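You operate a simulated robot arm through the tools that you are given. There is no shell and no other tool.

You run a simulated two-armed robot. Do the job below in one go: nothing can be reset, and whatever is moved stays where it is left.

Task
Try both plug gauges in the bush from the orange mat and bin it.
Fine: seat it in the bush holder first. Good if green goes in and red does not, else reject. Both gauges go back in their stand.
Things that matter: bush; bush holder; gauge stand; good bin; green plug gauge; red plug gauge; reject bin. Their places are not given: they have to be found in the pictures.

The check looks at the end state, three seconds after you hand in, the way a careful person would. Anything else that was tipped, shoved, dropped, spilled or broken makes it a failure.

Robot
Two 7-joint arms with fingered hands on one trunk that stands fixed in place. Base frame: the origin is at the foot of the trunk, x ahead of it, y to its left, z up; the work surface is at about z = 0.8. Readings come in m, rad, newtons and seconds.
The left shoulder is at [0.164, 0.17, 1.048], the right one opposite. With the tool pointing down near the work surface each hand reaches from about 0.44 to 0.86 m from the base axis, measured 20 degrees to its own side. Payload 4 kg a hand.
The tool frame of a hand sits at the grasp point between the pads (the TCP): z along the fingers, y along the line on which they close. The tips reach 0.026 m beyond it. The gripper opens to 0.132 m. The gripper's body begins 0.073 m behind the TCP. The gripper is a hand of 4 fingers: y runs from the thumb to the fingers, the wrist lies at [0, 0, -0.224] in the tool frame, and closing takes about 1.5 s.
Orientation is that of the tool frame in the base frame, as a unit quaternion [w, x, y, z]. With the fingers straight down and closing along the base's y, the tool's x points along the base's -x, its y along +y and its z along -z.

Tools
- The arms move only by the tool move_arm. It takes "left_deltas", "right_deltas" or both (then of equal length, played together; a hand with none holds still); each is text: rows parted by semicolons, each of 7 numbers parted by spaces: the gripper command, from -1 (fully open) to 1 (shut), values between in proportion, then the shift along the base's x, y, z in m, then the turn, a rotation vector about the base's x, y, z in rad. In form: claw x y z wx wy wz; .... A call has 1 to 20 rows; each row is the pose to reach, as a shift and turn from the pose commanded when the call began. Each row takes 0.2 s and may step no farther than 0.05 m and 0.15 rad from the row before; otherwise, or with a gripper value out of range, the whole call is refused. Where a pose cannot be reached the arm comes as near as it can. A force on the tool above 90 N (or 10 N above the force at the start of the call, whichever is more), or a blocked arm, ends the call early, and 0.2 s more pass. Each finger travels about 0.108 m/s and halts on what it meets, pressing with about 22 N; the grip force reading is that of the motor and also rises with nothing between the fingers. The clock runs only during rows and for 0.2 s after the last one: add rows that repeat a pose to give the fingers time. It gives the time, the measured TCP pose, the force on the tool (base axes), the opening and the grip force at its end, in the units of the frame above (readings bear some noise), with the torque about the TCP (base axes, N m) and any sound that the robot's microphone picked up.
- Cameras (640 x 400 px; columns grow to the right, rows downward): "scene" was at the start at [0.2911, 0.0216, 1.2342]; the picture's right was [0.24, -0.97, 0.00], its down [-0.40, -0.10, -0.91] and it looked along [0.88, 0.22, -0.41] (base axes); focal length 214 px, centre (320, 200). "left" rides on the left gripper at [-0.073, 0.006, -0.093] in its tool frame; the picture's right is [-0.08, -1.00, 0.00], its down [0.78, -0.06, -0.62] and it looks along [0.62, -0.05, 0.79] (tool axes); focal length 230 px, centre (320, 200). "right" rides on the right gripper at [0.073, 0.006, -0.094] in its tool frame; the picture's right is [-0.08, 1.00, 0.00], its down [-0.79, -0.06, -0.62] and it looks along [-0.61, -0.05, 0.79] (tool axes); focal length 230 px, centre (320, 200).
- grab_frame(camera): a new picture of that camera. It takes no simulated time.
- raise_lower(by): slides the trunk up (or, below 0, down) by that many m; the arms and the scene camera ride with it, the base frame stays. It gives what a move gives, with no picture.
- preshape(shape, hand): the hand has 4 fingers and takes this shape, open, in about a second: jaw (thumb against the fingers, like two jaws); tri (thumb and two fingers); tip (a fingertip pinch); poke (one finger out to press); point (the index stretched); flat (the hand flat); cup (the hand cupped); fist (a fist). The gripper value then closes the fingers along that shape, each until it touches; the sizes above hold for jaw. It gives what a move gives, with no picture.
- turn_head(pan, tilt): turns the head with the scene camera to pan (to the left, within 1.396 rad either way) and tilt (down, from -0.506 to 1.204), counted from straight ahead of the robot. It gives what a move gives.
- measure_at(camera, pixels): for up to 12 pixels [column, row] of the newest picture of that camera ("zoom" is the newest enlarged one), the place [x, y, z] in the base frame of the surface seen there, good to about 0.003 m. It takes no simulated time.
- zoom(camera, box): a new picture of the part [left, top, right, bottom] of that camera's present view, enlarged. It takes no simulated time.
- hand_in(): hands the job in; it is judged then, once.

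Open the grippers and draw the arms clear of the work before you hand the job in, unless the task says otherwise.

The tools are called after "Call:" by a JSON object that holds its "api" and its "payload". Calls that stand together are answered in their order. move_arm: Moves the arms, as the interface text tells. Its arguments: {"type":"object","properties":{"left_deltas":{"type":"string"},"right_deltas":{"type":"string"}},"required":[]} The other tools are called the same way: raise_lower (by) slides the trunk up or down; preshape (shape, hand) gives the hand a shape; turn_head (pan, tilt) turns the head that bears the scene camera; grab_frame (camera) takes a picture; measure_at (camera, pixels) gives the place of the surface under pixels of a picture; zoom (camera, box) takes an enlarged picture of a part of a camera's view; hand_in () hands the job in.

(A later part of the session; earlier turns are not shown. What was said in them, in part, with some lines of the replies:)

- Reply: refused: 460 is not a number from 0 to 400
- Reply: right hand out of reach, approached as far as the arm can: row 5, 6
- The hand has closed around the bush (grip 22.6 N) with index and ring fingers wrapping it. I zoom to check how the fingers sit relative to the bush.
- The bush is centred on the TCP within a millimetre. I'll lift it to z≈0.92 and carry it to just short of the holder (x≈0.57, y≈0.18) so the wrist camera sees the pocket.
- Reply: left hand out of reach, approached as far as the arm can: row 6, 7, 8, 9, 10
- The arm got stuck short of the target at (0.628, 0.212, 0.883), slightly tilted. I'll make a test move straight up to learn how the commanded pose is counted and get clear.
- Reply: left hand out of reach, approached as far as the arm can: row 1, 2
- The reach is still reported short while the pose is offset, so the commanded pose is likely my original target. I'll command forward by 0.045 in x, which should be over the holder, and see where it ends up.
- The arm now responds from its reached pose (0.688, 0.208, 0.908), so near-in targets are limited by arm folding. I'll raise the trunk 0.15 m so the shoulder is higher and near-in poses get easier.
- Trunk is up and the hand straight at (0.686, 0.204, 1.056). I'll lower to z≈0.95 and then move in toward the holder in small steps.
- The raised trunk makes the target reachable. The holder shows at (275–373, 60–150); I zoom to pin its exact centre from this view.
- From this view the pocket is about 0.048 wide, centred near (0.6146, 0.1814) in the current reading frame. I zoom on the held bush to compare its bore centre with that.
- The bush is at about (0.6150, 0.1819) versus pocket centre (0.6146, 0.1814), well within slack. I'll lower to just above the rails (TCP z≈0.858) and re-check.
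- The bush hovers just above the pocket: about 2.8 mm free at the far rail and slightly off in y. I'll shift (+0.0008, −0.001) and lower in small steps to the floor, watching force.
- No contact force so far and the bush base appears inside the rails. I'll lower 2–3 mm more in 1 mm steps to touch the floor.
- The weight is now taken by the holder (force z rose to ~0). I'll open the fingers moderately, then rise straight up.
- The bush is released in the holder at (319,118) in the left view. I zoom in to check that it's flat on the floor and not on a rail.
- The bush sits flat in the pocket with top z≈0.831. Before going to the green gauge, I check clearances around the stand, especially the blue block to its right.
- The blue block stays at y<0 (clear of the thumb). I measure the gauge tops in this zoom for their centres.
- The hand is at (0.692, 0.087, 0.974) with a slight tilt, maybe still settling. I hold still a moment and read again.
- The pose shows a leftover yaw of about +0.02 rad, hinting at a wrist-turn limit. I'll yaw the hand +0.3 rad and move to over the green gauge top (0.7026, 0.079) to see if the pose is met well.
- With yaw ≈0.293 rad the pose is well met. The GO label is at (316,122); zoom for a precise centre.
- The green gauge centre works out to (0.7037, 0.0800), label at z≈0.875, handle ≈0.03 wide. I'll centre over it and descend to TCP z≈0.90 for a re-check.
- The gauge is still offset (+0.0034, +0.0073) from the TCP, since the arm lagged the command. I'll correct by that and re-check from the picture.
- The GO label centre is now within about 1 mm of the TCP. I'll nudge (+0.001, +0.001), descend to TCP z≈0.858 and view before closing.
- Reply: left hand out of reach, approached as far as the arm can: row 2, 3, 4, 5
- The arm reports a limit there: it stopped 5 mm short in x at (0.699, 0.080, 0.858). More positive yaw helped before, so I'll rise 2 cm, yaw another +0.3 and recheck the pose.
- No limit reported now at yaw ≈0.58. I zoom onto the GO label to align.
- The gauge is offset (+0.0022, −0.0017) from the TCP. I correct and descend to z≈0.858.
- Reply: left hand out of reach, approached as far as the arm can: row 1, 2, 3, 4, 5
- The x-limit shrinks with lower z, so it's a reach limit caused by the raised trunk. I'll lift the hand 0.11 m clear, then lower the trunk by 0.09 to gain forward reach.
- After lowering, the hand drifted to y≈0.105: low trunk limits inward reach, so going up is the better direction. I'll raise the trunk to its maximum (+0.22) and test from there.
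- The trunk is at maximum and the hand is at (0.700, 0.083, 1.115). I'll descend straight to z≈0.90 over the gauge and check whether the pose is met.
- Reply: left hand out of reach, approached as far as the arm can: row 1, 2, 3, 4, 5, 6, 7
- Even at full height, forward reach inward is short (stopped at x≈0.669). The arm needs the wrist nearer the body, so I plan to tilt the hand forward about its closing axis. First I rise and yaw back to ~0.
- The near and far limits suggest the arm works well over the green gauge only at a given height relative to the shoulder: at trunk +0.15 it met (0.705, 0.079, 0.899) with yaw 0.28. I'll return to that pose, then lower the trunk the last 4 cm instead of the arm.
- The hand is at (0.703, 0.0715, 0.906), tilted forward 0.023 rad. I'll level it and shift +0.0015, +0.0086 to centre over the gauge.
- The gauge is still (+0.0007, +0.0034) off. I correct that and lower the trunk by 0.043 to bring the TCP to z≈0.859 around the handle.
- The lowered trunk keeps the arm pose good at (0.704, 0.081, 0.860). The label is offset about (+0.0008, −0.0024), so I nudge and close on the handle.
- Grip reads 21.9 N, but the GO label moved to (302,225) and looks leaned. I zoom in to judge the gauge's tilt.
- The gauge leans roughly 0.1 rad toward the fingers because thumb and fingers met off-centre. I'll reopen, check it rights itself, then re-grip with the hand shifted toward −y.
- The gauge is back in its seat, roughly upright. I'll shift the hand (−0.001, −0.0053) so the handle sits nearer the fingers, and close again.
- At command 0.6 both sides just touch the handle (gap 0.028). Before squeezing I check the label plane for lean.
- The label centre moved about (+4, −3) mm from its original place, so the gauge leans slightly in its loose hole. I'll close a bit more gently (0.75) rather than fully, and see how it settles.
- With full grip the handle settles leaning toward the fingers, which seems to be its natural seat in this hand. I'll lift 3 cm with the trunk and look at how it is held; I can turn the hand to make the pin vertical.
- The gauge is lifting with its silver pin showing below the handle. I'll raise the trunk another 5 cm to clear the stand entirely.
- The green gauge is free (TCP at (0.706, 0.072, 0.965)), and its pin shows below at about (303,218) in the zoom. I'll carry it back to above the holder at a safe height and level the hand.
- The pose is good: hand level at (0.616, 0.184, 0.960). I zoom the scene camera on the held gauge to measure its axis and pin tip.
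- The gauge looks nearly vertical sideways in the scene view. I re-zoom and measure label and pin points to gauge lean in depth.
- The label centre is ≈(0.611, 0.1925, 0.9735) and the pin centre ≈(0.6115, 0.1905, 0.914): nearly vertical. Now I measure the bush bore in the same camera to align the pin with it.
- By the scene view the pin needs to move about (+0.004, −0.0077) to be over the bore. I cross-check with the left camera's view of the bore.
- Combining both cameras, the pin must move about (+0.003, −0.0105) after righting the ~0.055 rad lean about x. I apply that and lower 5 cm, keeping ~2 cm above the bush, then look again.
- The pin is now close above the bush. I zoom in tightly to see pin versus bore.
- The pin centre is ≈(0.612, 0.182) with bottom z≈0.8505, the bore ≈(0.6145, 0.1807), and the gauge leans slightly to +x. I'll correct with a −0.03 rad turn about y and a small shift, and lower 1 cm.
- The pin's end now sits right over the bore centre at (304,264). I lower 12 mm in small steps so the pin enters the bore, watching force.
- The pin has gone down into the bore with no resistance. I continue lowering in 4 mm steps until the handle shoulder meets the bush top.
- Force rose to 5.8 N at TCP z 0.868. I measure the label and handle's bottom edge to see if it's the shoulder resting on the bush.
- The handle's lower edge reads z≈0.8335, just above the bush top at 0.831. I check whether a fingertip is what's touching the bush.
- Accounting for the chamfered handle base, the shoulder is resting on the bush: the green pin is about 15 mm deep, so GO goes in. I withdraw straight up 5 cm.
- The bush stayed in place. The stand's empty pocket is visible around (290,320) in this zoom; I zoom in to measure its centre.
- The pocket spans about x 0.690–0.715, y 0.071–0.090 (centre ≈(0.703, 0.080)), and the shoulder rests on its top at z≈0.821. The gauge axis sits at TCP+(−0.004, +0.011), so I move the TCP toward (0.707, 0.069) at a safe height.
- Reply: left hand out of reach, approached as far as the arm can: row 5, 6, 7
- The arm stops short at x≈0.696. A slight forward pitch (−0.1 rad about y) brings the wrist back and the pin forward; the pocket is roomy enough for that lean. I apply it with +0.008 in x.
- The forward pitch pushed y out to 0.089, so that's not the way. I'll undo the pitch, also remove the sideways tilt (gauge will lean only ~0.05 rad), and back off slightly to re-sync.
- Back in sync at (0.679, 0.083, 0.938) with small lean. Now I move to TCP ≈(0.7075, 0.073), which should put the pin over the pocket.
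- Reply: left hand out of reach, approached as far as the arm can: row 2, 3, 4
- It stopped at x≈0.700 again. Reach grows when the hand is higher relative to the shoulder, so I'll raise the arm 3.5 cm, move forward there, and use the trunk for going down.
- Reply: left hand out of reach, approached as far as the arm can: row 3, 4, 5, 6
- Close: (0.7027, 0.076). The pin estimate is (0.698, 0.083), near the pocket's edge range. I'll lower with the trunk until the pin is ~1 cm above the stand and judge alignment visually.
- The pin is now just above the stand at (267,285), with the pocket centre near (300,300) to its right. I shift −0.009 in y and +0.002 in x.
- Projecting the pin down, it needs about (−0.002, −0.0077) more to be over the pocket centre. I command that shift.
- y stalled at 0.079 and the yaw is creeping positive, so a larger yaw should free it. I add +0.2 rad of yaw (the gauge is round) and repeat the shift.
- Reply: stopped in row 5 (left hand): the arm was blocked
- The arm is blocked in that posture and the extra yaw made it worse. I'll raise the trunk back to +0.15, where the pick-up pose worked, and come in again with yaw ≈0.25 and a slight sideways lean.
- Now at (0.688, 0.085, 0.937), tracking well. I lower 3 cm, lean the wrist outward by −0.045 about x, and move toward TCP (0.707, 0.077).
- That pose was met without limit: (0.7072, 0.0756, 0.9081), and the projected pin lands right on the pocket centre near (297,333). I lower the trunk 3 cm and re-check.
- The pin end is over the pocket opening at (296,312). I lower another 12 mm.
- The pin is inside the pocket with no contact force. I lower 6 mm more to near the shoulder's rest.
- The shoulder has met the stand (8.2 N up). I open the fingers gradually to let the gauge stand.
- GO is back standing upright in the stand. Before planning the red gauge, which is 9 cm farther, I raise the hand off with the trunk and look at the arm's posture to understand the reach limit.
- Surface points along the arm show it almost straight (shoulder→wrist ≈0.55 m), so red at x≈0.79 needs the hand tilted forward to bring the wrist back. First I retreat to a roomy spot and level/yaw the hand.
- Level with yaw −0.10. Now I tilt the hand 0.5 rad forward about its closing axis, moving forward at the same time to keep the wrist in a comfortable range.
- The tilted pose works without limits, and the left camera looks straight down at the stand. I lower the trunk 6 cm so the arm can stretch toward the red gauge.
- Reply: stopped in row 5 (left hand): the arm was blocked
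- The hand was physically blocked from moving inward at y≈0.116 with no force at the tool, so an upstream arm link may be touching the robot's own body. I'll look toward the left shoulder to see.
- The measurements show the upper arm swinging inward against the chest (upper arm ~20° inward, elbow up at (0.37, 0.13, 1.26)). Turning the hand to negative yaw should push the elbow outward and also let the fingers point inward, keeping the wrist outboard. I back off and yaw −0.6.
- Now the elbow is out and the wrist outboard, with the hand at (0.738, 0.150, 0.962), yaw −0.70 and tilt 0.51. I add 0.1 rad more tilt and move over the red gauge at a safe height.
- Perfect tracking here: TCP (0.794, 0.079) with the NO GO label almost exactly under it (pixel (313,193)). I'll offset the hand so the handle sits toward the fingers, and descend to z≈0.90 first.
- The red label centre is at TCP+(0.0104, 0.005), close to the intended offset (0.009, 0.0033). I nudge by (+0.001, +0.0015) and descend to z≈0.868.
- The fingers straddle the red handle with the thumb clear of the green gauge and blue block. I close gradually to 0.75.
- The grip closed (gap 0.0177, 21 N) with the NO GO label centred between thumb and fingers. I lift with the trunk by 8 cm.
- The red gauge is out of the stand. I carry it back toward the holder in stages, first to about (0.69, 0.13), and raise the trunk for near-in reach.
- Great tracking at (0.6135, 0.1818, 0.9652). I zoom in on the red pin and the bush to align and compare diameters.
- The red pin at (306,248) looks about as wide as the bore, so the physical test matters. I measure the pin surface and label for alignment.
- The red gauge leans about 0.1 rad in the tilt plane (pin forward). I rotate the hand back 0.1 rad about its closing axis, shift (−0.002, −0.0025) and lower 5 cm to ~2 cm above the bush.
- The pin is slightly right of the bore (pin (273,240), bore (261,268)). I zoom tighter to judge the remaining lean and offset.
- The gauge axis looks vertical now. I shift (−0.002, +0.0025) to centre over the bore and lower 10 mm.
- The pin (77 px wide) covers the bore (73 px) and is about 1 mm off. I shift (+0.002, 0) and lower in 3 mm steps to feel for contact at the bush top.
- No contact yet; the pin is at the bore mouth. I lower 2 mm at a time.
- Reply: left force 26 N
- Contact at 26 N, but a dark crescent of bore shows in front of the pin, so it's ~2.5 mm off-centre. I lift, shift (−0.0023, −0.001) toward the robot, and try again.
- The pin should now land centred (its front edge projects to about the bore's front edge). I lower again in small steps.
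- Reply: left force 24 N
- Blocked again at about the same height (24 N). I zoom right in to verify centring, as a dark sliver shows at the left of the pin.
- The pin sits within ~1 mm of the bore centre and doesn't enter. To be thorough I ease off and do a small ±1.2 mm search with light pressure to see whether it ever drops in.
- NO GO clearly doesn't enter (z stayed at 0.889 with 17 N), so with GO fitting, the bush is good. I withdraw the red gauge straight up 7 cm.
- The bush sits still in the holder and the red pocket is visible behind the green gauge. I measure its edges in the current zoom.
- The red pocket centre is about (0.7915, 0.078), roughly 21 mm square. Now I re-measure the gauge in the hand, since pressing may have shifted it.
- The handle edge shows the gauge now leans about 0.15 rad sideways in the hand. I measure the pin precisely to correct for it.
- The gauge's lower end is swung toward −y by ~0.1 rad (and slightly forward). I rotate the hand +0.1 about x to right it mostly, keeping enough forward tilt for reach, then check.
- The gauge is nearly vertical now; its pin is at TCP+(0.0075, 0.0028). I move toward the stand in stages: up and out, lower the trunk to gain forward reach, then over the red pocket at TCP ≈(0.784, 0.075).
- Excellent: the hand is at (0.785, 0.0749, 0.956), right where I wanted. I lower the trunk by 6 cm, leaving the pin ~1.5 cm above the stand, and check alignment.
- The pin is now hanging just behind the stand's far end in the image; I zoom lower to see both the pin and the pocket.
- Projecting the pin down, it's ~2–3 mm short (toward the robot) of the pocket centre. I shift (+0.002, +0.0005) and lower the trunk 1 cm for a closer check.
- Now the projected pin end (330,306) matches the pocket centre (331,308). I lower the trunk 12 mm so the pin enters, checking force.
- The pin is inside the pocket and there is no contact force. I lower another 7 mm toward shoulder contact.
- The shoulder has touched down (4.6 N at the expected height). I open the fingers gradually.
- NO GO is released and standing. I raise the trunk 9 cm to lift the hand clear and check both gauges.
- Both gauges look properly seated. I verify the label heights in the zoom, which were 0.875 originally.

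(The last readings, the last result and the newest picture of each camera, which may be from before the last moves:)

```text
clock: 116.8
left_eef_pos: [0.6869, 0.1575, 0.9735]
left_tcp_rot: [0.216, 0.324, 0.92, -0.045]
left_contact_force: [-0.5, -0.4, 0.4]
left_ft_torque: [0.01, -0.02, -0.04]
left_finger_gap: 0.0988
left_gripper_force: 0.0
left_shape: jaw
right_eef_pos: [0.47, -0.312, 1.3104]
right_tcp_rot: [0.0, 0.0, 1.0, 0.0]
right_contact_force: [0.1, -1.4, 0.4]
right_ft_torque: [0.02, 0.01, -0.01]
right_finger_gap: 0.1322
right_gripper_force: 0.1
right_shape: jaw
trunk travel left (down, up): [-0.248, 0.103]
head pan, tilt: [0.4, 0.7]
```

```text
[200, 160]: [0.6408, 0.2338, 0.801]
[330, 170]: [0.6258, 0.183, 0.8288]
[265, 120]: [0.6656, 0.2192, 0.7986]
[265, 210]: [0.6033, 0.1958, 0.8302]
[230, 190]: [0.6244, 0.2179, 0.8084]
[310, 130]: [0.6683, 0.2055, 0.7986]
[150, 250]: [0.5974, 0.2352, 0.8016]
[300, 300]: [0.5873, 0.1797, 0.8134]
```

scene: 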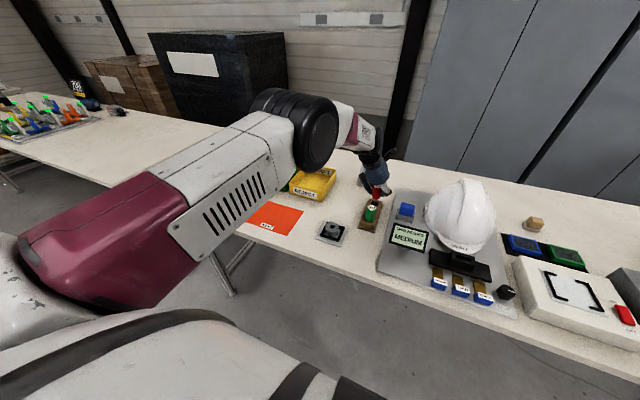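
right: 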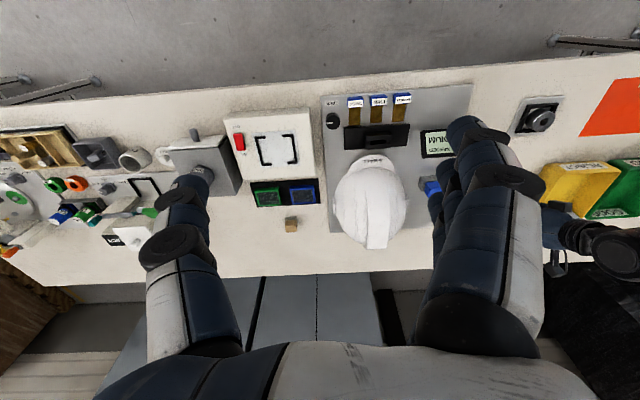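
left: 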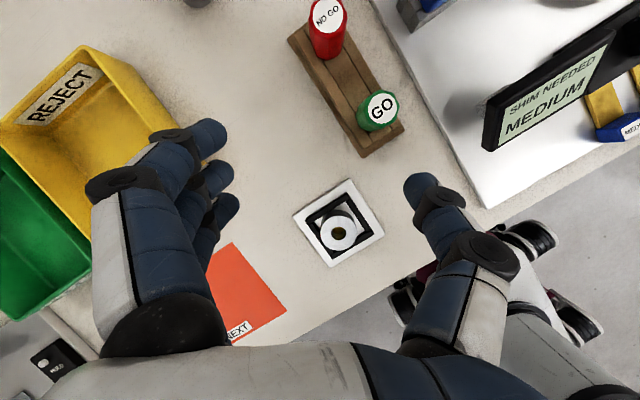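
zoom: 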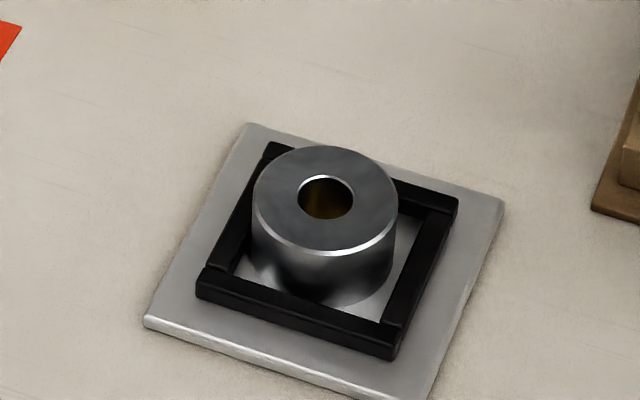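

Everything is back at its original heights and the bush sits flat (top ≈0.831). Now I look at the good bin to plan the drop.

Call:
{"api": "zoom", "payload": {"camera": "scene", "box": [240, 140, 350, 215]}}

Call:
{"api": "turn_head", "payload": {"pan": 0.7, "tilt": 0.6}}

Call:
{"api": "grab_frame", "payload": {"camera": "scene"}}

```text
5.33 times, centred on (295, 178) of scene
```

zoom: 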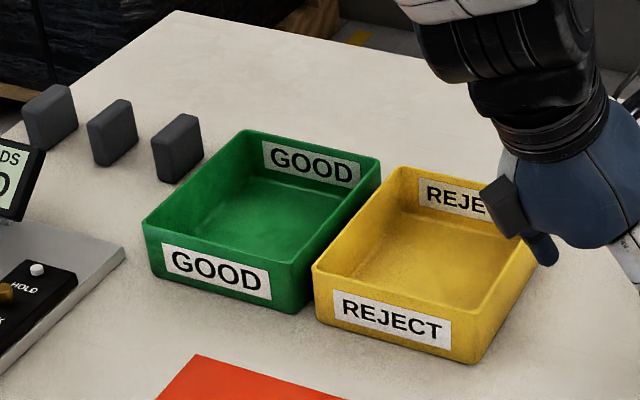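

```text
clock: 117.6
left_eef_pos: [0.6858, 0.1568, 0.9753]
left_tcp_rot: [0.216, 0.325, 0.92, -0.046]
left_contact_force: [0.0, -0.4, 0.3]
left_ft_torque: [-0.02, 0.01, -0.01]
left_finger_gap: 0.0984
left_gripper_force: 0.0
left_shape: jaw
right_eef_pos: [0.4705, -0.3108, 1.311]
right_tcp_rot: [0.0, 0.0, 1.0, 0.0]
right_contact_force: [0.2, -0.3, 0.0]
right_ft_torque: [0.0, -0.01, 0.0]
right_finger_gap: 0.1319
right_gripper_force: 0.1
right_shape: jaw
trunk travel left (down, up): [-0.248, 0.103]
head pan, tilt: [0.7, 0.6]
```

```text
taken
```

scene: 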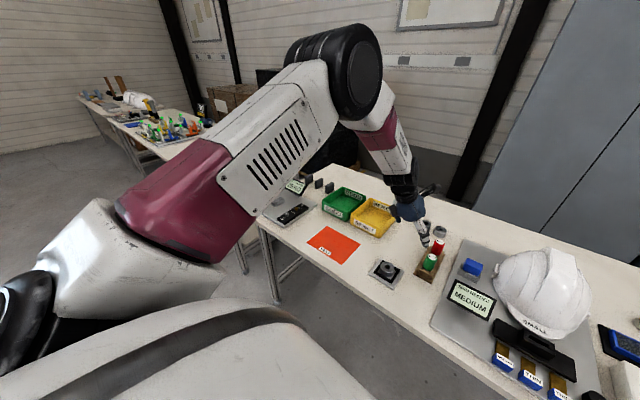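

The bins are around (342,203) and (372,217). I zoom and measure the good bin's rim, floor and walls.

Call:
{"api": "zoom", "payload": {"camera": "scene", "box": [308, 175, 404, 245]}}

Call:
{"api": "measure_at", "payload": {"camera": "zoom", "pixels": [[95, 200], [190, 90], [340, 145], [265, 265], [220, 180], [180, 200], [260, 150], [220, 210], [180, 240], [300, 130], [150, 145], [250, 230]]}}

```text
5.71 times, centred on (356, 210) of scene
```

zoom: 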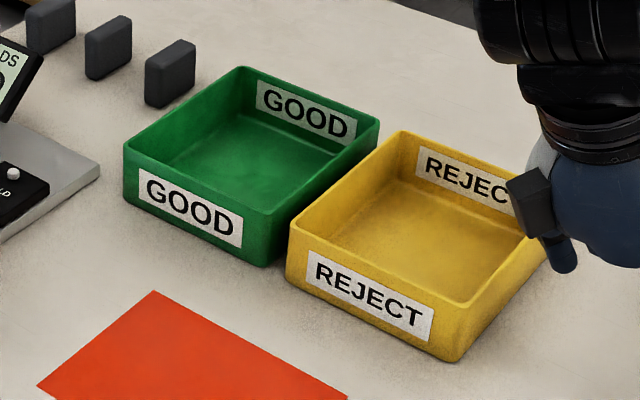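

```text
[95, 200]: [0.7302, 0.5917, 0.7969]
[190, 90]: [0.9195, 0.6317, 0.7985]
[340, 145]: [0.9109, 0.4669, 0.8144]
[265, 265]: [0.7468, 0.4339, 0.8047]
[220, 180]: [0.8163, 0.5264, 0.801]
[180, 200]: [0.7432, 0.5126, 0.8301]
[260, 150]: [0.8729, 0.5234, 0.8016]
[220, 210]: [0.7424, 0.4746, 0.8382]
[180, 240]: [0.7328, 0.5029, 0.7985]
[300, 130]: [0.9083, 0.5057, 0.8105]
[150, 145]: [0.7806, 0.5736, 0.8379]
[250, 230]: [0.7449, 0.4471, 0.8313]
```

The good bin spans about x 0.742–0.912, y 0.434–0.574 with floor 0.802 and rim 0.84. Now I turn the hand back to vertical (yaw 0) and move above the bush.

Call:
{"api": "move_arm", "payload": {"left_deltas": "-0.5 -0.01 0.004 0 0.0134 0.0634 0.0953; -0.5 -0.022 0.008 0 0.0269 0.1267 0.1906; -0.5 -0.034 0.012 0 0.0403 0.1901 0.2859; -0.5 -0.046 0.016 0 0.0537 0.2535 0.3811; -0.5 -0.058 0.02 0 0.0671 0.3169 0.4764; -0.5 -0.066 0.024 0 0.0806 0.3802 0.5717; -0.5 -0.0713 0.0252 0 0.094 0.4436 0.667; -0.5 -0.0713 0.0252 0 0.094 0.4436 0.667; -0.5 -0.0713 0.0252 0 0.094 0.4436 0.667"}}

Call:
{"api": "grab_frame", "payload": {"camera": "left"}}

```text
clock: 119.6
left_eef_pos: [0.6138, 0.1801, 0.976]
left_tcp_rot: [0.0, 0.0, 1.0, 0.001]
left_contact_force: [0.2, 0.5, 0.7]
left_ft_torque: [-0.03, 0.01, -0.01]
left_finger_gap: 0.0989
left_gripper_force: 0.0
left_shape: jaw
right_eef_pos: [0.4705, -0.3108, 1.3101]
right_tcp_rot: [-0.001, 0.0, 1.0, 0.0]
right_contact_force: [-0.5, -0.4, 0.3]
right_ft_torque: [0.0, -0.01, 0.0]
right_finger_gap: 0.1322
right_gripper_force: 0.1
right_shape: jaw
trunk travel left (down, up): [-0.248, 0.103]
head pan, tilt: [0.7, 0.6]
```

```text
taken
```

left: 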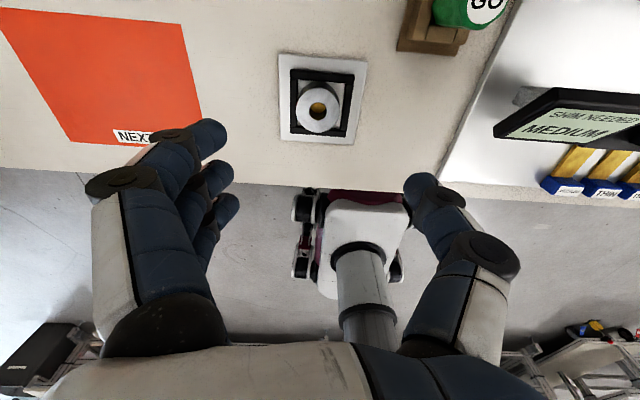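

Vertical and settled at (0.6138, 0.1801, 0.976). I zoom on the bush to compute its exact offset.

Call:
{"api": "zoom", "payload": {"camera": "left", "box": [270, 65, 366, 140]}}

```text
5.33 times, centred on (318, 102) of left
```

zoom: 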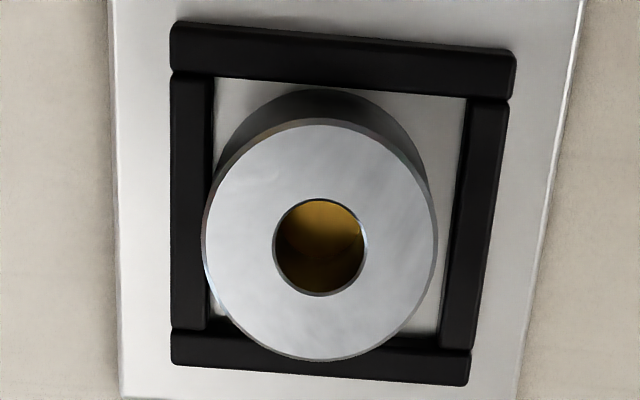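

The bush is at TCP+(−0.0009, +0.0017). I correct and descend to TCP z≈0.90, then re-check.

Call:
{"api": "move_arm", "payload": {"left_deltas": "-0.5 -0.0009 0.0017 -0.03 0 0 0; -0.5 -0.0009 0.0017 -0.06 0 0 0; -0.5 -0.0009 0.0017 -0.076 0 0 0; -0.5 -0.0009 0.0017 -0.076 0 0 0"}}

Call:
{"api": "zoom", "payload": {"camera": "left", "box": [270, 100, 366, 175]}}

```text
clock: 120.6
left_eef_pos: [0.6146, 0.1806, 0.8989]
left_tcp_rot: [0.001, 0.0, 1.0, 0.0]
left_contact_force: [-0.3, 0.1, -0.6]
left_ft_torque: [0.0, 0.01, 0.03]
left_finger_gap: 0.0986
left_gripper_force: 0.1
left_shape: jaw
right_eef_pos: [0.4687, -0.3106, 1.3102]
right_tcp_rot: [0.0, -0.001, 1.0, 0.001]
right_contact_force: [-0.2, -0.4, -0.3]
right_ft_torque: [-0.01, -0.03, 0.0]
right_finger_gap: 0.1318
right_gripper_force: 0.1
right_shape: jaw
trunk travel left (down, up): [-0.248, 0.103]
head pan, tilt: [0.7, 0.6]
```

```text
5.33 times, centred on (318, 138) of left
```

zoom: 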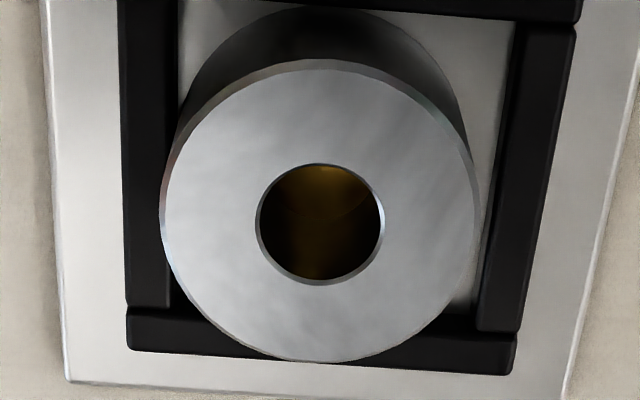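

The bush is (+0.001, +0.0016) off; I correct and descend to TCP z≈0.846 around the bush.

Call:
{"api": "move_arm", "payload": {"left_deltas": "-0.5 0.001 0.0015 -0.02 0 0 0; -0.5 0.001 0.0015 -0.04 0 0 0; -0.5 0.001 0.0015 -0.0525 0 0 0; -0.5 0.001 0.0015 -0.0525 0 0 0"}}

Call:
{"api": "grab_frame", "payload": {"camera": "left"}}

```text
clock: 121.6
left_eef_pos: [0.6155, 0.1836, 0.8469]
left_tcp_rot: [0.002, 0.001, 1.0, 0.001]
left_contact_force: [-0.3, 0.7, -1.1]
left_ft_torque: [0.0, -0.03, 0.0]
left_finger_gap: 0.0986
left_gripper_force: 0.0
left_shape: jaw
right_eef_pos: [0.4705, -0.3111, 1.3108]
right_tcp_rot: [0.0, -0.001, 1.0, 0.0]
right_contact_force: [0.3, 1.1, -0.1]
right_ft_torque: [-0.01, -0.01, 0.04]
right_finger_gap: 0.1319
right_gripper_force: 0.0
right_shape: jaw
trunk travel left (down, up): [-0.248, 0.103]
head pan, tilt: [0.7, 0.6]
```

```text
taken
```

left: 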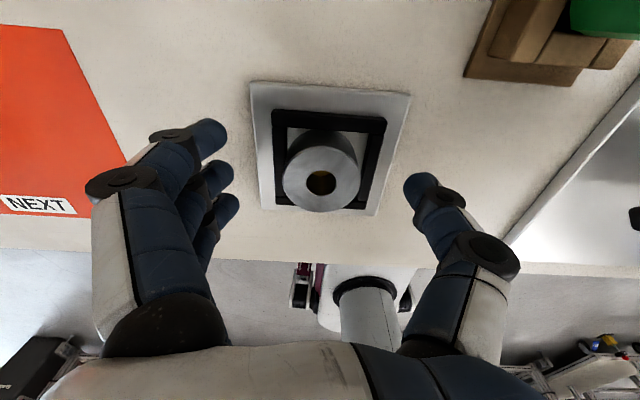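

The bush is centred between the fingers (bore at (321,183)). I close the hand on it.

Call:
{"api": "move_arm", "payload": {"left_deltas": "-0.2 0 0 0 0 0 0; 0.1 0 0 0 0 0 0; 0.4 0 0 0 0 0 0; 0.7 0 0 0 0 0 0; 1 0 0 0 0 0 0; 1 0 0 0 0 0 0; 1 0 0 0 0 0 0"}}

Call:
{"api": "grab_frame", "payload": {"camera": "left"}}

```text
clock: 123.2
left_eef_pos: [0.6153, 0.1822, 0.8458]
left_tcp_rot: [0.001, 0.0, 1.0, 0.0]
left_contact_force: [-0.3, -1.5, -1.0]
left_ft_torque: [-0.04, -0.02, -0.01]
left_finger_gap: 0.0282
left_gripper_force: 22.3
left_shape: jaw
right_eef_pos: [0.4701, -0.3102, 1.3105]
right_tcp_rot: [0.0, 0.0, 1.0, 0.0]
right_contact_force: [0.0, -0.2, -0.1]
right_ft_torque: [-0.01, 0.01, -0.03]
right_finger_gap: 0.1317
right_gripper_force: 0.1
right_shape: jaw
trunk travel left (down, up): [-0.248, 0.103]
head pan, tilt: [0.7, 0.6]
```

```text
taken
```

left: 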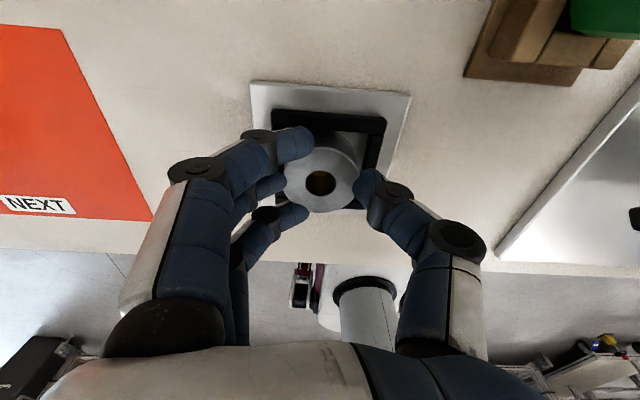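

Same secure grasp as before (gap 0.028, 22 N). I lift straight up 10 cm, checking the holder isn't dragged.

Call:
{"api": "move_arm", "payload": {"left_deltas": "1 0 0 0.015 0 0 0; 1 0 0 0.04 0 0 0; 1 0 0 0.07 0 0 0; 1 0 0 0.1 0 0 0; 1 0 0 0.1 0 0 0"}}

Call:
{"api": "grab_frame", "payload": {"camera": "left"}}

```text
clock: 124.4
left_eef_pos: [0.6142, 0.1812, 0.9472]
left_tcp_rot: [0.0, 0.0, 1.0, 0.0]
left_contact_force: [0.1, -0.1, -1.4]
left_ft_torque: [0.0, 0.0, -0.03]
left_finger_gap: 0.0282
left_gripper_force: 21.5
left_shape: jaw
right_eef_pos: [0.4704, -0.3098, 1.3111]
right_tcp_rot: [-0.002, 0.001, 1.0, 0.0]
right_contact_force: [-0.1, -0.3, 0.3]
right_ft_torque: [-0.03, 0.04, -0.01]
right_finger_gap: 0.1318
right_gripper_force: 0.1
right_shape: jaw
trunk travel left (down, up): [-0.248, 0.103]
head pan, tilt: [0.7, 0.6]
```

```text
taken
```

left: 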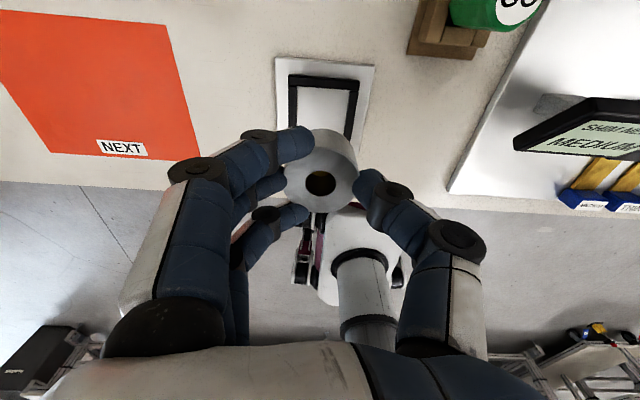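

The bush is lifted cleanly and the holder stayed. I carry it left to about (0.62, 0.36, 0.99) while yawing +0.45 toward the good bin.

Call:
{"api": "move_arm", "payload": {"left_deltas": "1 0 0.03 0.01 0 0 0; 1 0.002 0.07 0.03 0 0 0.1; 1 0.004 0.11 0.045 0 0 0.2; 1 0.006 0.15 0.06 0 0 0.3; 1 0.006 0.18 0.08 0 0 0.4; 1 0.006 0.18 0.09 0 0 0.45; 1 0.006 0.18 0.09 0 0 0.45"}}

Call:
{"api": "move_arm", "payload": {"left_deltas": "1 0.02 0.01 0 0.0543 -0.1125 0; 1 0.04 0.02 0 0.1087 -0.225 0; 1 0.06 0.03 0 0.163 -0.3375 0; 1 0.08 0.04 0 0.2173 -0.45 0; 1 0.1 0.05 0 0.2717 -0.5625 0; 1 0.11 0.06 0 0.326 -0.675 0; 1 0.11 0.06 0 0.326 -0.675 0"}}

Call:
{"api": "grab_frame", "payload": {"camera": "left"}}

```text
clock: 126.0
left_eef_pos: [0.6213, 0.3632, 1.0383]
left_tcp_rot: [0.0, -0.224, 0.975, 0.0]
left_contact_force: [-0.9, 0.1, -1.6]
left_ft_torque: [0.02, 0.01, 0.0]
left_finger_gap: 0.0279
left_gripper_force: 21.6
left_shape: jaw
right_eef_pos: [0.4709, -0.3089, 1.3112]
right_tcp_rot: [0.0, 0.001, 1.0, 0.0]
right_contact_force: [0.7, -0.5, -0.3]
right_ft_torque: [0.02, -0.02, 0.01]
right_finger_gap: 0.1321
right_gripper_force: 0.1
right_shape: jaw
trunk travel left (down, up): [-0.248, 0.103]
head pan, tilt: [0.7, 0.6]
```

```text
clock: 127.6
left_eef_pos: [0.7303, 0.4224, 1.0385]
left_tcp_rot: [0.358, -0.208, 0.907, 0.082]
left_contact_force: [-0.5, 0.4, -1.7]
left_ft_torque: [-0.03, -0.01, 0.0]
left_finger_gap: 0.0279
left_gripper_force: 21.7
left_shape: jaw
right_eef_pos: [0.4704, -0.3107, 1.3102]
right_tcp_rot: [-0.001, 0.0, 1.0, 0.0]
right_contact_force: [0.8, 0.5, -0.4]
right_ft_torque: [0.01, 0.0, 0.03]
right_finger_gap: 0.132
right_gripper_force: 0.0
right_shape: jaw
trunk travel left (down, up): [-0.248, 0.103]
head pan, tilt: [0.7, 0.6]
```

```text
taken
```

left: 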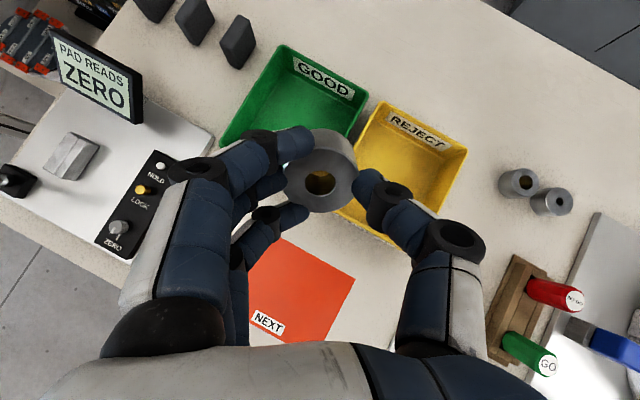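

The hand is tilted 0.75 rad at (0.730, 0.422, 1.039), bush in hand, bins in view. I lower the trunk 10 cm, then move forward over the good bin.

Call:
{"api": "raise_lower", "payload": {"by": -0.1}}

Call:
{"api": "move_arm", "payload": {"left_deltas": "1 0.012 0.014 0 0 0 0; 1 0.026 0.03 0 0 0 0; 1 0.04 0.046 0 0 0 0; 1 0.053 0.06 0 0 0 0; 1 0.055 0.065 0 0 0 0; 1 0.055 0.065 0 0 0 0"}}

Call:
{"api": "grab_frame", "payload": {"camera": "left"}}

Call:
{"api": "grab_frame", "payload": {"camera": "scene"}}

```text
clock: 128.9
left_eef_pos: [0.73, 0.4247, 0.941]
left_tcp_rot: [0.358, -0.208, 0.907, 0.082]
left_contact_force: [0.2, -0.5, -0.2]
left_ft_torque: [0.0, 0.04, 0.0]
left_finger_gap: 0.0278
left_gripper_force: 22.1
left_shape: jaw
right_eef_pos: [0.4687, -0.3111, 1.2117]
right_tcp_rot: [0.001, 0.0, 1.0, 0.0]
right_contact_force: [-0.9, 1.1, 0.4]
right_ft_torque: [0.03, -0.01, 0.03]
right_finger_gap: 0.132
right_gripper_force: 0.1
right_shape: jaw
trunk travel left (down, up): [-0.148, 0.203]
head pan, tilt: [0.7, 0.6]
```

```text
clock: 130.3
left_eef_pos: [0.7866, 0.4889, 0.9367]
left_tcp_rot: [0.357, -0.207, 0.907, 0.082]
left_contact_force: [0.3, 0.2, -0.4]
left_ft_torque: [0.01, 0.04, -0.02]
left_finger_gap: 0.0277
left_gripper_force: 22.2
left_shape: jaw
right_eef_pos: [0.4704, -0.3097, 1.2093]
right_tcp_rot: [-0.002, 0.0, 1.0, 0.001]
right_contact_force: [-0.7, -1.1, -0.1]
right_ft_torque: [-0.03, -0.03, -0.01]
right_finger_gap: 0.1319
right_gripper_force: 0.1
right_shape: jaw
trunk travel left (down, up): [-0.148, 0.203]
head pan, tilt: [0.7, 0.6]
```

```text
taken
```

left: 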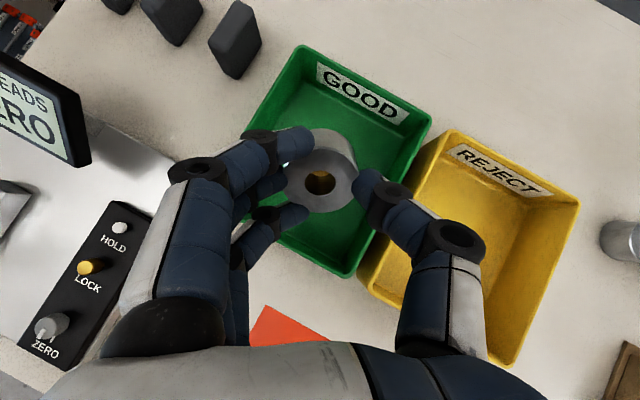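

```text
taken
```

scene: 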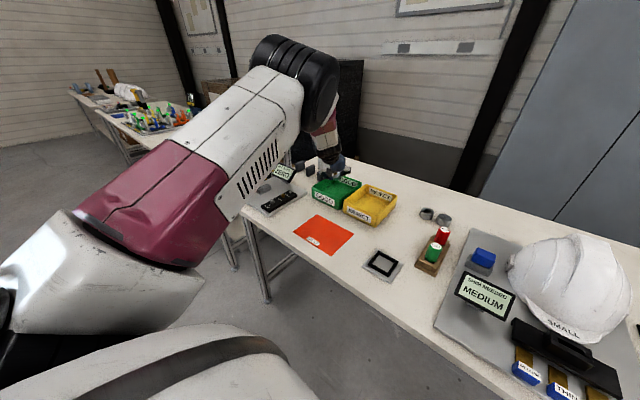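

The bush is over the good bin, at about (0.80, 0.50). I lower the trunk 5 cm and check clearance to the rim.

Call:
{"api": "raise_lower", "payload": {"by": -0.05}}

Call:
{"api": "grab_frame", "payload": {"camera": "left"}}

Call:
{"api": "zoom", "payload": {"camera": "scene", "box": [280, 130, 410, 225]}}

```text
clock: 131.2
left_eef_pos: [0.7852, 0.4904, 0.8896]
left_tcp_rot: [0.359, -0.208, 0.906, 0.082]
left_contact_force: [-0.2, -0.3, -1.0]
left_ft_torque: [-0.02, 0.02, -0.01]
left_finger_gap: 0.0276
left_gripper_force: 22.0
left_shape: jaw
right_eef_pos: [0.4687, -0.312, 1.1629]
right_tcp_rot: [0.001, 0.001, 1.0, -0.001]
right_contact_force: [0.3, -0.1, 0.2]
right_ft_torque: [0.05, -0.03, -0.01]
right_finger_gap: 0.132
right_gripper_force: 0.0
right_shape: jaw
trunk travel left (down, up): [-0.098, 0.253]
head pan, tilt: [0.7, 0.6]
```

```text
taken
```

left: 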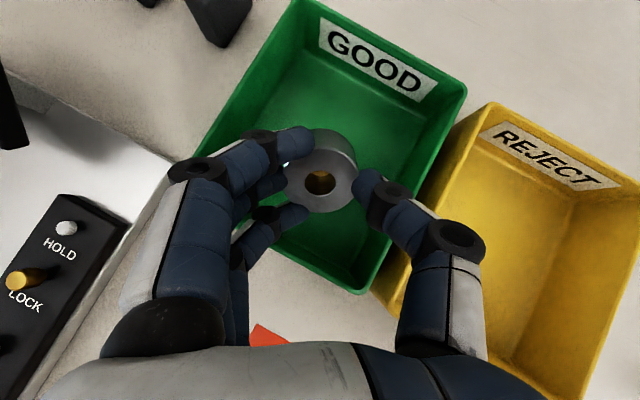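

```text
4.21 times, centred on (345, 178) of scene
```

zoom: 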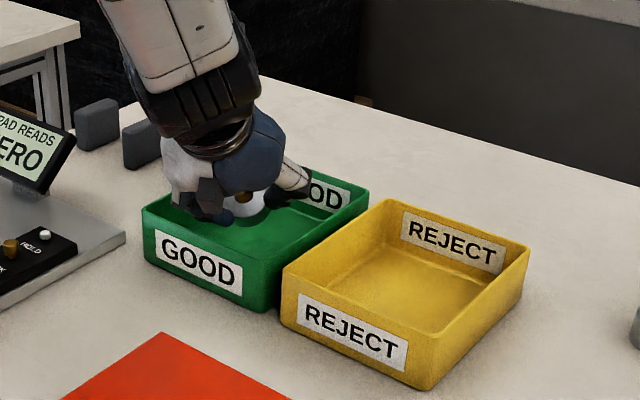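

Close to the rim now. I measure a few finger and rim points to make sure the fingers clear the near wall before going lower.

Call:
{"api": "measure_at", "payload": {"camera": "left", "pixels": [[265, 215], [245, 245], [290, 215], [300, 145], [370, 185], [395, 200], [455, 240], [235, 190], [330, 280], [375, 270], [220, 125], [320, 150]]}}

Call:
{"api": "zoom", "payload": {"camera": "left", "box": [200, 110, 420, 300]}}

```text
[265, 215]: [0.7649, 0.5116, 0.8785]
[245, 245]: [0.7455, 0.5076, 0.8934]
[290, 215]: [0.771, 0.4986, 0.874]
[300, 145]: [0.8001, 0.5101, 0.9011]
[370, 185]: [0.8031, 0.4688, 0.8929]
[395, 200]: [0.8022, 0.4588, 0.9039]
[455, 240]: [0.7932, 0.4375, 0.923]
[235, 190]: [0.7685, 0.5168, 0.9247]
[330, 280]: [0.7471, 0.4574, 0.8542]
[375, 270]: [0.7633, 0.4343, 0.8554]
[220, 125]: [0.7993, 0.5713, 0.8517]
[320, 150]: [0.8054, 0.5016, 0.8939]
```

```text
2.11 times, centred on (310, 205) of left
```

zoom: 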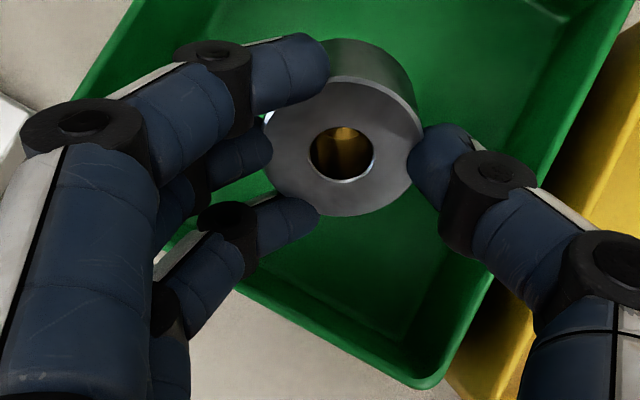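

The rim is at z≈0.855 and the lowest finger's underside about 0.873 near the front wall. I'll tilt 0.15 rad more while moving 2 cm deeper over the bin, gaining room to go lower.

Call:
{"api": "move_arm", "payload": {"left_deltas": "1 0.007 0.0035 0.002 0.022 -0.045 0; 1 0.014 0.007 0.002 0.044 -0.09 0; 1 0.02 0.0095 0.002 0.065 -0.135 0; 1 0.02 0.0095 0 0.065 -0.135 0; 1 0.02 0.0095 0 0.065 -0.135 0"}}

Call:
{"api": "grab_frame", "payload": {"camera": "left"}}

Call:
{"api": "measure_at", "payload": {"camera": "left", "pixels": [[265, 215], [245, 245], [235, 265], [290, 215], [230, 280], [330, 300], [300, 270], [375, 270], [455, 240], [320, 150], [250, 290], [360, 300]]}}

```text
clock: 132.4
left_eef_pos: [0.8062, 0.4977, 0.8866]
left_tcp_rot: [0.424, -0.202, 0.878, 0.098]
left_contact_force: [0.0, 1.0, -0.8]
left_ft_torque: [-0.03, 0.05, 0.01]
left_finger_gap: 0.0277
left_gripper_force: 21.9
left_shape: jaw
right_eef_pos: [0.4709, -0.3098, 1.1597]
right_tcp_rot: [-0.001, 0.0, 1.0, 0.0]
right_contact_force: [-0.3, 0.5, -0.8]
right_ft_torque: [0.01, 0.02, 0.0]
right_finger_gap: 0.132
right_gripper_force: 0.1
right_shape: jaw
trunk travel left (down, up): [-0.098, 0.253]
head pan, tilt: [0.7, 0.6]
```

```text
taken
```

left: 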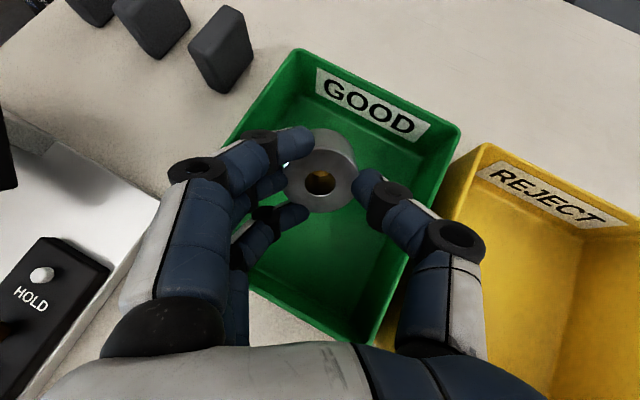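

```text
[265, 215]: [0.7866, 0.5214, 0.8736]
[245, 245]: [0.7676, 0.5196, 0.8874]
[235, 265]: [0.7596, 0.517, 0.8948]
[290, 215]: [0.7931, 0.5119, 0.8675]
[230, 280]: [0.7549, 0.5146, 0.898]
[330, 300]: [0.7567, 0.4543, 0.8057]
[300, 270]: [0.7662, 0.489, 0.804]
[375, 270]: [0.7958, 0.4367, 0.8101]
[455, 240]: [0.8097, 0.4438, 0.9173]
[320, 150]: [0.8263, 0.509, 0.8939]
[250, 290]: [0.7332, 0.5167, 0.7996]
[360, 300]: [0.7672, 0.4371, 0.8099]
```

There's ~3 cm clearance above the rim at the front wall now. I lower the trunk 2.2 cm more.

Call:
{"api": "raise_lower", "payload": {"by": -0.022}}

Call:
{"api": "grab_frame", "payload": {"camera": "left"}}

Call:
{"api": "measure_at", "payload": {"camera": "left", "pixels": [[235, 265], [230, 280], [225, 300], [455, 240], [440, 225], [395, 205], [300, 300], [340, 320], [420, 250], [290, 215]]}}

Call:
{"api": "zoom", "payload": {"camera": "scene", "box": [290, 130, 400, 215]}}

```text
clock: 133.1
left_eef_pos: [0.8046, 0.4994, 0.8651]
left_tcp_rot: [0.424, -0.201, 0.878, 0.097]
left_contact_force: [0.3, 0.4, -0.3]
left_ft_torque: [-0.02, 0.01, -0.03]
left_finger_gap: 0.0275
left_gripper_force: 21.8
left_shape: jaw
right_eef_pos: [0.4676, -0.3107, 1.1402]
right_tcp_rot: [0.001, 0.0, 1.0, 0.0]
right_contact_force: [-0.6, -1.1, 0.7]
right_ft_torque: [-0.02, -0.04, -0.03]
right_finger_gap: 0.1317
right_gripper_force: 0.2
right_shape: jaw
trunk travel left (down, up): [-0.076, 0.275]
head pan, tilt: [0.7, 0.6]
```

```text
taken
```

left: 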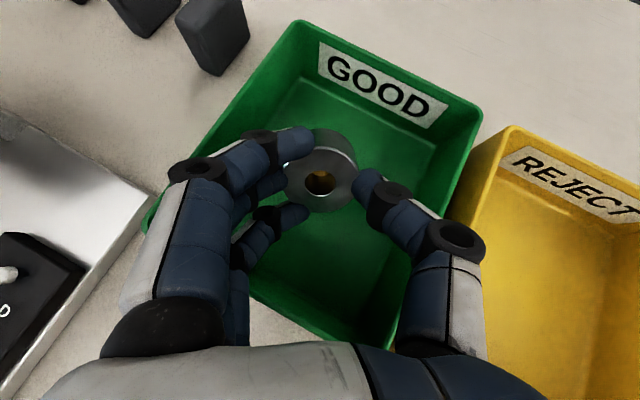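

```text
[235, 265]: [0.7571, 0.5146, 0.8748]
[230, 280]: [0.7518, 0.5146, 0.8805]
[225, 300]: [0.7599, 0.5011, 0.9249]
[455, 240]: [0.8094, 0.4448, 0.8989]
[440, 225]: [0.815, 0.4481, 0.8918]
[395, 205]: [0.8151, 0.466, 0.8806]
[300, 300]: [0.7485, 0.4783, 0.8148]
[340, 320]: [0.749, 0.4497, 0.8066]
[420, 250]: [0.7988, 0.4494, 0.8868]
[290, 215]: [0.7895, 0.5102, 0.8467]
```

```text
4.71 times, centred on (345, 172) of scene
```

zoom: 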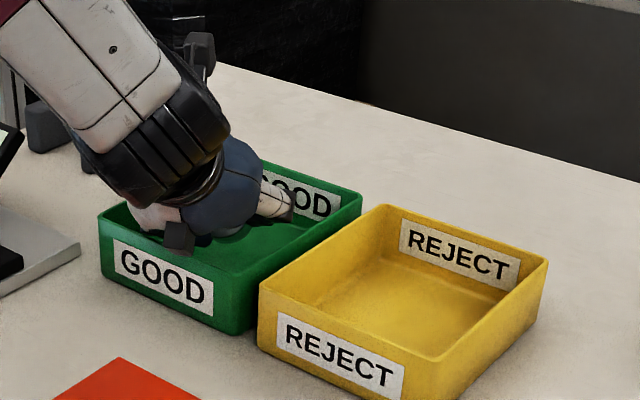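

A dark box on the underside of the hand shows near the front wall at (178,238). I measure it against the rim before releasing.

Call:
{"api": "measure_at", "payload": {"camera": "zoom", "pixels": [[178, 238], [178, 252], [168, 245], [190, 245], [178, 225], [100, 222], [150, 235], [240, 290], [200, 262], [215, 268], [130, 225], [278, 200]]}}

Call:
{"api": "zoom", "payload": {"camera": "scene", "box": [300, 160, 356, 205]}}

```text
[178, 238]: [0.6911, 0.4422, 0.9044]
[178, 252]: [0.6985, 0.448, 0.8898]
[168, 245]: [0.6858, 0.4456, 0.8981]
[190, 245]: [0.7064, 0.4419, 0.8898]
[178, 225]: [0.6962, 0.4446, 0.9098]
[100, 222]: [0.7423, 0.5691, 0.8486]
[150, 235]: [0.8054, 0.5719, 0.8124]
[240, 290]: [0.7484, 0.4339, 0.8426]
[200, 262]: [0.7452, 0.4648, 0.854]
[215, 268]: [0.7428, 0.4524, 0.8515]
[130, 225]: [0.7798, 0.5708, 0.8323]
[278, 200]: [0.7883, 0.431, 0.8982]
```

```text
8.89 times, centred on (328, 182) of scene
```

zoom: 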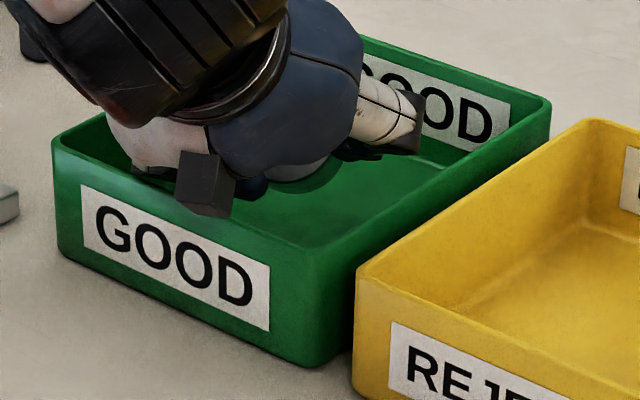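

The box is in front of the bin and above the rim, so nothing touches. I open the hand just enough to release the bush, about 2 cm above the bin floor.

Call:
{"api": "move_arm", "payload": {"left_deltas": "0.6 0 0 0 0 0 0; 0.45 0 0 0 0 0 0; 0.3 0 0 0 0 0 0; 0.15 0 0 0 0 0 0; 0.1 0 0 0 0 0 0; 0.1 0 0 0 0 0 0; 0.1 0 0 0 0 0 0"}}

Call:
{"api": "grab_frame", "payload": {"camera": "left"}}

```text
clock: 134.7
left_eef_pos: [0.8069, 0.499, 0.8654]
left_tcp_rot: [0.424, -0.2, 0.878, 0.097]
left_contact_force: [1.1, 0.6, 0.9]
left_ft_torque: [0.06, 0.03, -0.03]
left_finger_gap: 0.0583
left_gripper_force: 0.1
left_shape: jaw
right_eef_pos: [0.4706, -0.3106, 1.1388]
right_tcp_rot: [-0.001, 0.0, 1.0, 0.0]
right_contact_force: [0.6, 0.0, 0.2]
right_ft_torque: [0.02, 0.04, 0.03]
right_finger_gap: 0.1319
right_gripper_force: 0.0
right_shape: jaw
trunk travel left (down, up): [-0.076, 0.275]
head pan, tilt: [0.7, 0.6]
```

```text
taken
```

left: 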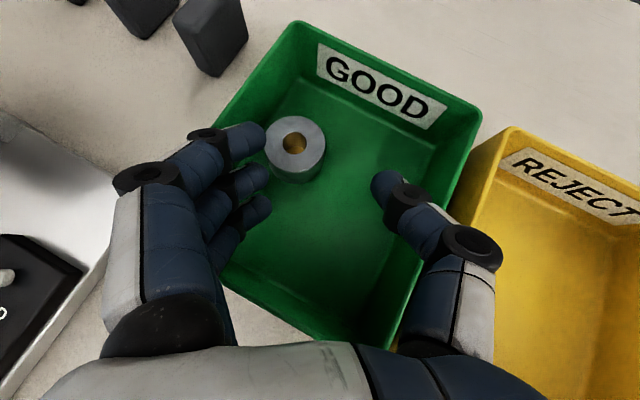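

The bush stands upright on the good bin's floor at (295,148). I raise the trunk straight up to withdraw the hand.

Call:
{"api": "raise_lower", "payload": {"by": 0.1}}

Call:
{"api": "grab_frame", "payload": {"camera": "left"}}

Call:
{"api": "zoom", "payload": {"camera": "scene", "box": [290, 160, 410, 240]}}

```text
clock: 136.0
left_eef_pos: [0.8063, 0.4989, 0.9626]
left_tcp_rot: [0.423, -0.201, 0.878, 0.097]
left_contact_force: [1.2, -0.6, 0.4]
left_ft_torque: [-0.01, 0.0, 0.01]
left_finger_gap: 0.0589
left_gripper_force: 0.2
left_shape: jaw
right_eef_pos: [0.4717, -0.3107, 1.2371]
right_tcp_rot: [-0.002, 0.0, 1.0, -0.001]
right_contact_force: [-0.5, -0.8, -0.6]
right_ft_torque: [0.0, 0.03, 0.0]
right_finger_gap: 0.1317
right_gripper_force: 0.1
right_shape: jaw
trunk travel left (down, up): [-0.176, 0.175]
head pan, tilt: [0.7, 0.6]
```

```text
taken
```

left: 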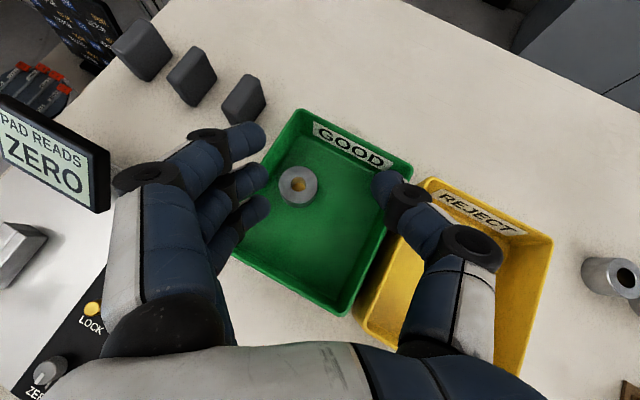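

```text
5.00 times, centred on (350, 200) of scene
```

zoom: 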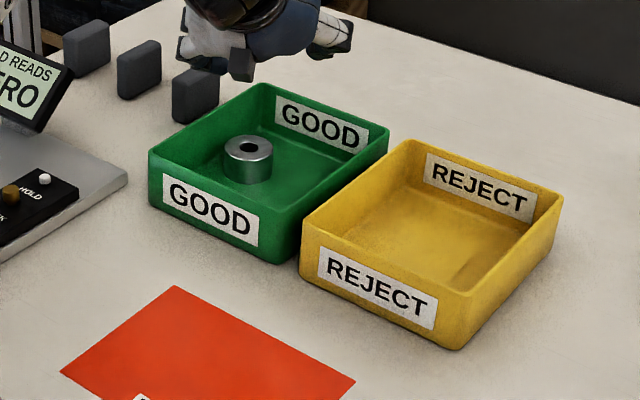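

The bush is upright in the GOOD bin and nothing else moved. I retract the left arm up and back toward its start, turning it vertical, and open the gripper.

Call:
{"api": "move_arm", "payload": {"left_deltas": "0.1 -0.01 -0.005 0.03 -0.0254 0.1105 -0.0525; 0 -0.04 -0.01 0.06 -0.0508 0.221 -0.105; -0.2 -0.075 -0.02 0.09 -0.0761 0.3315 -0.1575; -0.4 -0.11 -0.03 0.11 -0.1015 0.442 -0.21; -0.6 -0.145 -0.04 0.117 -0.1269 0.5525 -0.2625; -0.8 -0.18 -0.05 0.117 -0.1523 0.663 -0.315; -1 -0.215 -0.055 0.117 -0.1776 0.7735 -0.3675; -1 -0.246 -0.059 0.117 -0.203 0.884 -0.42; -1 -0.246 -0.059 0.117 -0.203 0.884 -0.42; -1 -0.246 -0.059 0.117 -0.203 0.884 -0.42"}}

Call:
{"api": "turn_head", "payload": {"pan": 0.3, "tilt": 0.6}}

Call:
{"api": "grab_frame", "payload": {"camera": "scene"}}

```text
clock: 138.2
left_eef_pos: [0.5622, 0.4379, 1.0838]
left_tcp_rot: [0.0, 0.001, 1.0, 0.0]
left_contact_force: [0.0, 0.1, 0.1]
left_ft_torque: [-0.01, 0.03, 0.03]
left_finger_gap: 0.1318
left_gripper_force: 0.1
left_shape: jaw
right_eef_pos: [0.4695, -0.31, 1.2391]
right_tcp_rot: [-0.001, 0.0, 1.0, 0.0]
right_contact_force: [-0.5, 0.4, -0.5]
right_ft_torque: [0.01, 0.0, -0.01]
right_finger_gap: 0.1318
right_gripper_force: 0.1
right_shape: jaw
trunk travel left (down, up): [-0.176, 0.175]
head pan, tilt: [0.7, 0.6]
```

```text
clock: 139.1
left_eef_pos: [0.5615, 0.4378, 1.0823]
left_tcp_rot: [0.0, 0.0, 1.0, 0.0]
left_contact_force: [0.1, -0.5, 0.5]
left_ft_torque: [0.02, 0.0, 0.04]
left_finger_gap: 0.1317
left_gripper_force: 0.0
left_shape: jaw
right_eef_pos: [0.4707, -0.3113, 1.2388]
right_tcp_rot: [-0.001, 0.0, 1.0, 0.0]
right_contact_force: [0.9, 0.8, 0.2]
right_ft_torque: [0.0, -0.01, -0.03]
right_finger_gap: 0.1319
right_gripper_force: 0.0
right_shape: jaw
trunk travel left (down, up): [-0.176, 0.175]
head pan, tilt: [0.3, 0.6]
```

```text
taken
```

scene: 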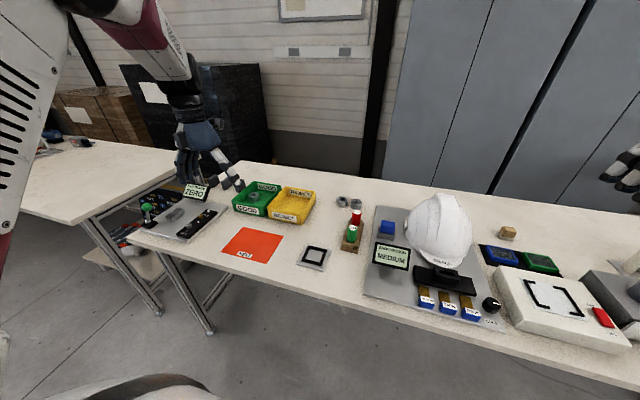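

The arm is clear. I take a last close look at the stand, holder and bins.

Call:
{"api": "zoom", "payload": {"camera": "scene", "box": [200, 170, 390, 290]}}

Call:
{"api": "zoom", "payload": {"camera": "scene", "box": [325, 190, 381, 260]}}

```text
3.33 times, centred on (295, 230) of scene
```

zoom: 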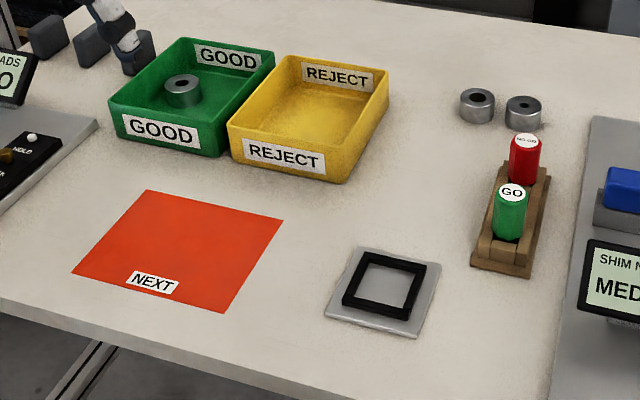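

```text
5.71 times, centred on (353, 225) of scene
```

zoom: 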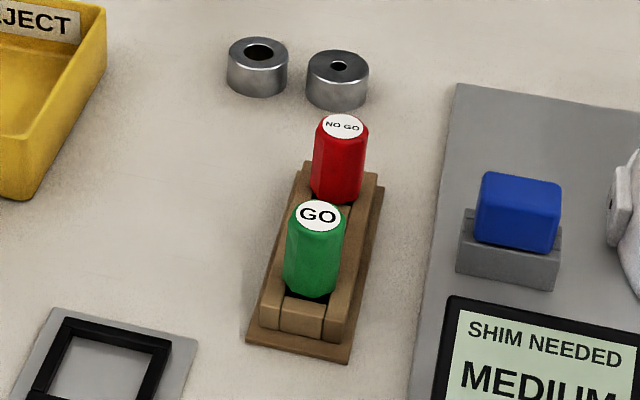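

The bush is in the GOOD bin, both gauges stand in their stand, the holder is empty and in place, and both arms are clear with grippers open. I hand in the job.

Call:
{"api": "hand_in", "payload": {}}

```text
The job is handed in.
```

I tested the bush in its holder and put it in the GOOD bin. The green GO gauge went all the way in. The red NO GO gauge did not go in: it stopped at the top of the bore under about 25 N of push. A small search around the centre didn't get it in either.

Both gauges are back in their stand, upright and at their original height. The holder is empty and in place, and the last pictures show nothing else moved. Both arms are clear of the work with the grippers open, and the job is handed in.

I released the bush about 2 cm above the bin floor because the fingers would have touched the rim any lower. It landed upright.
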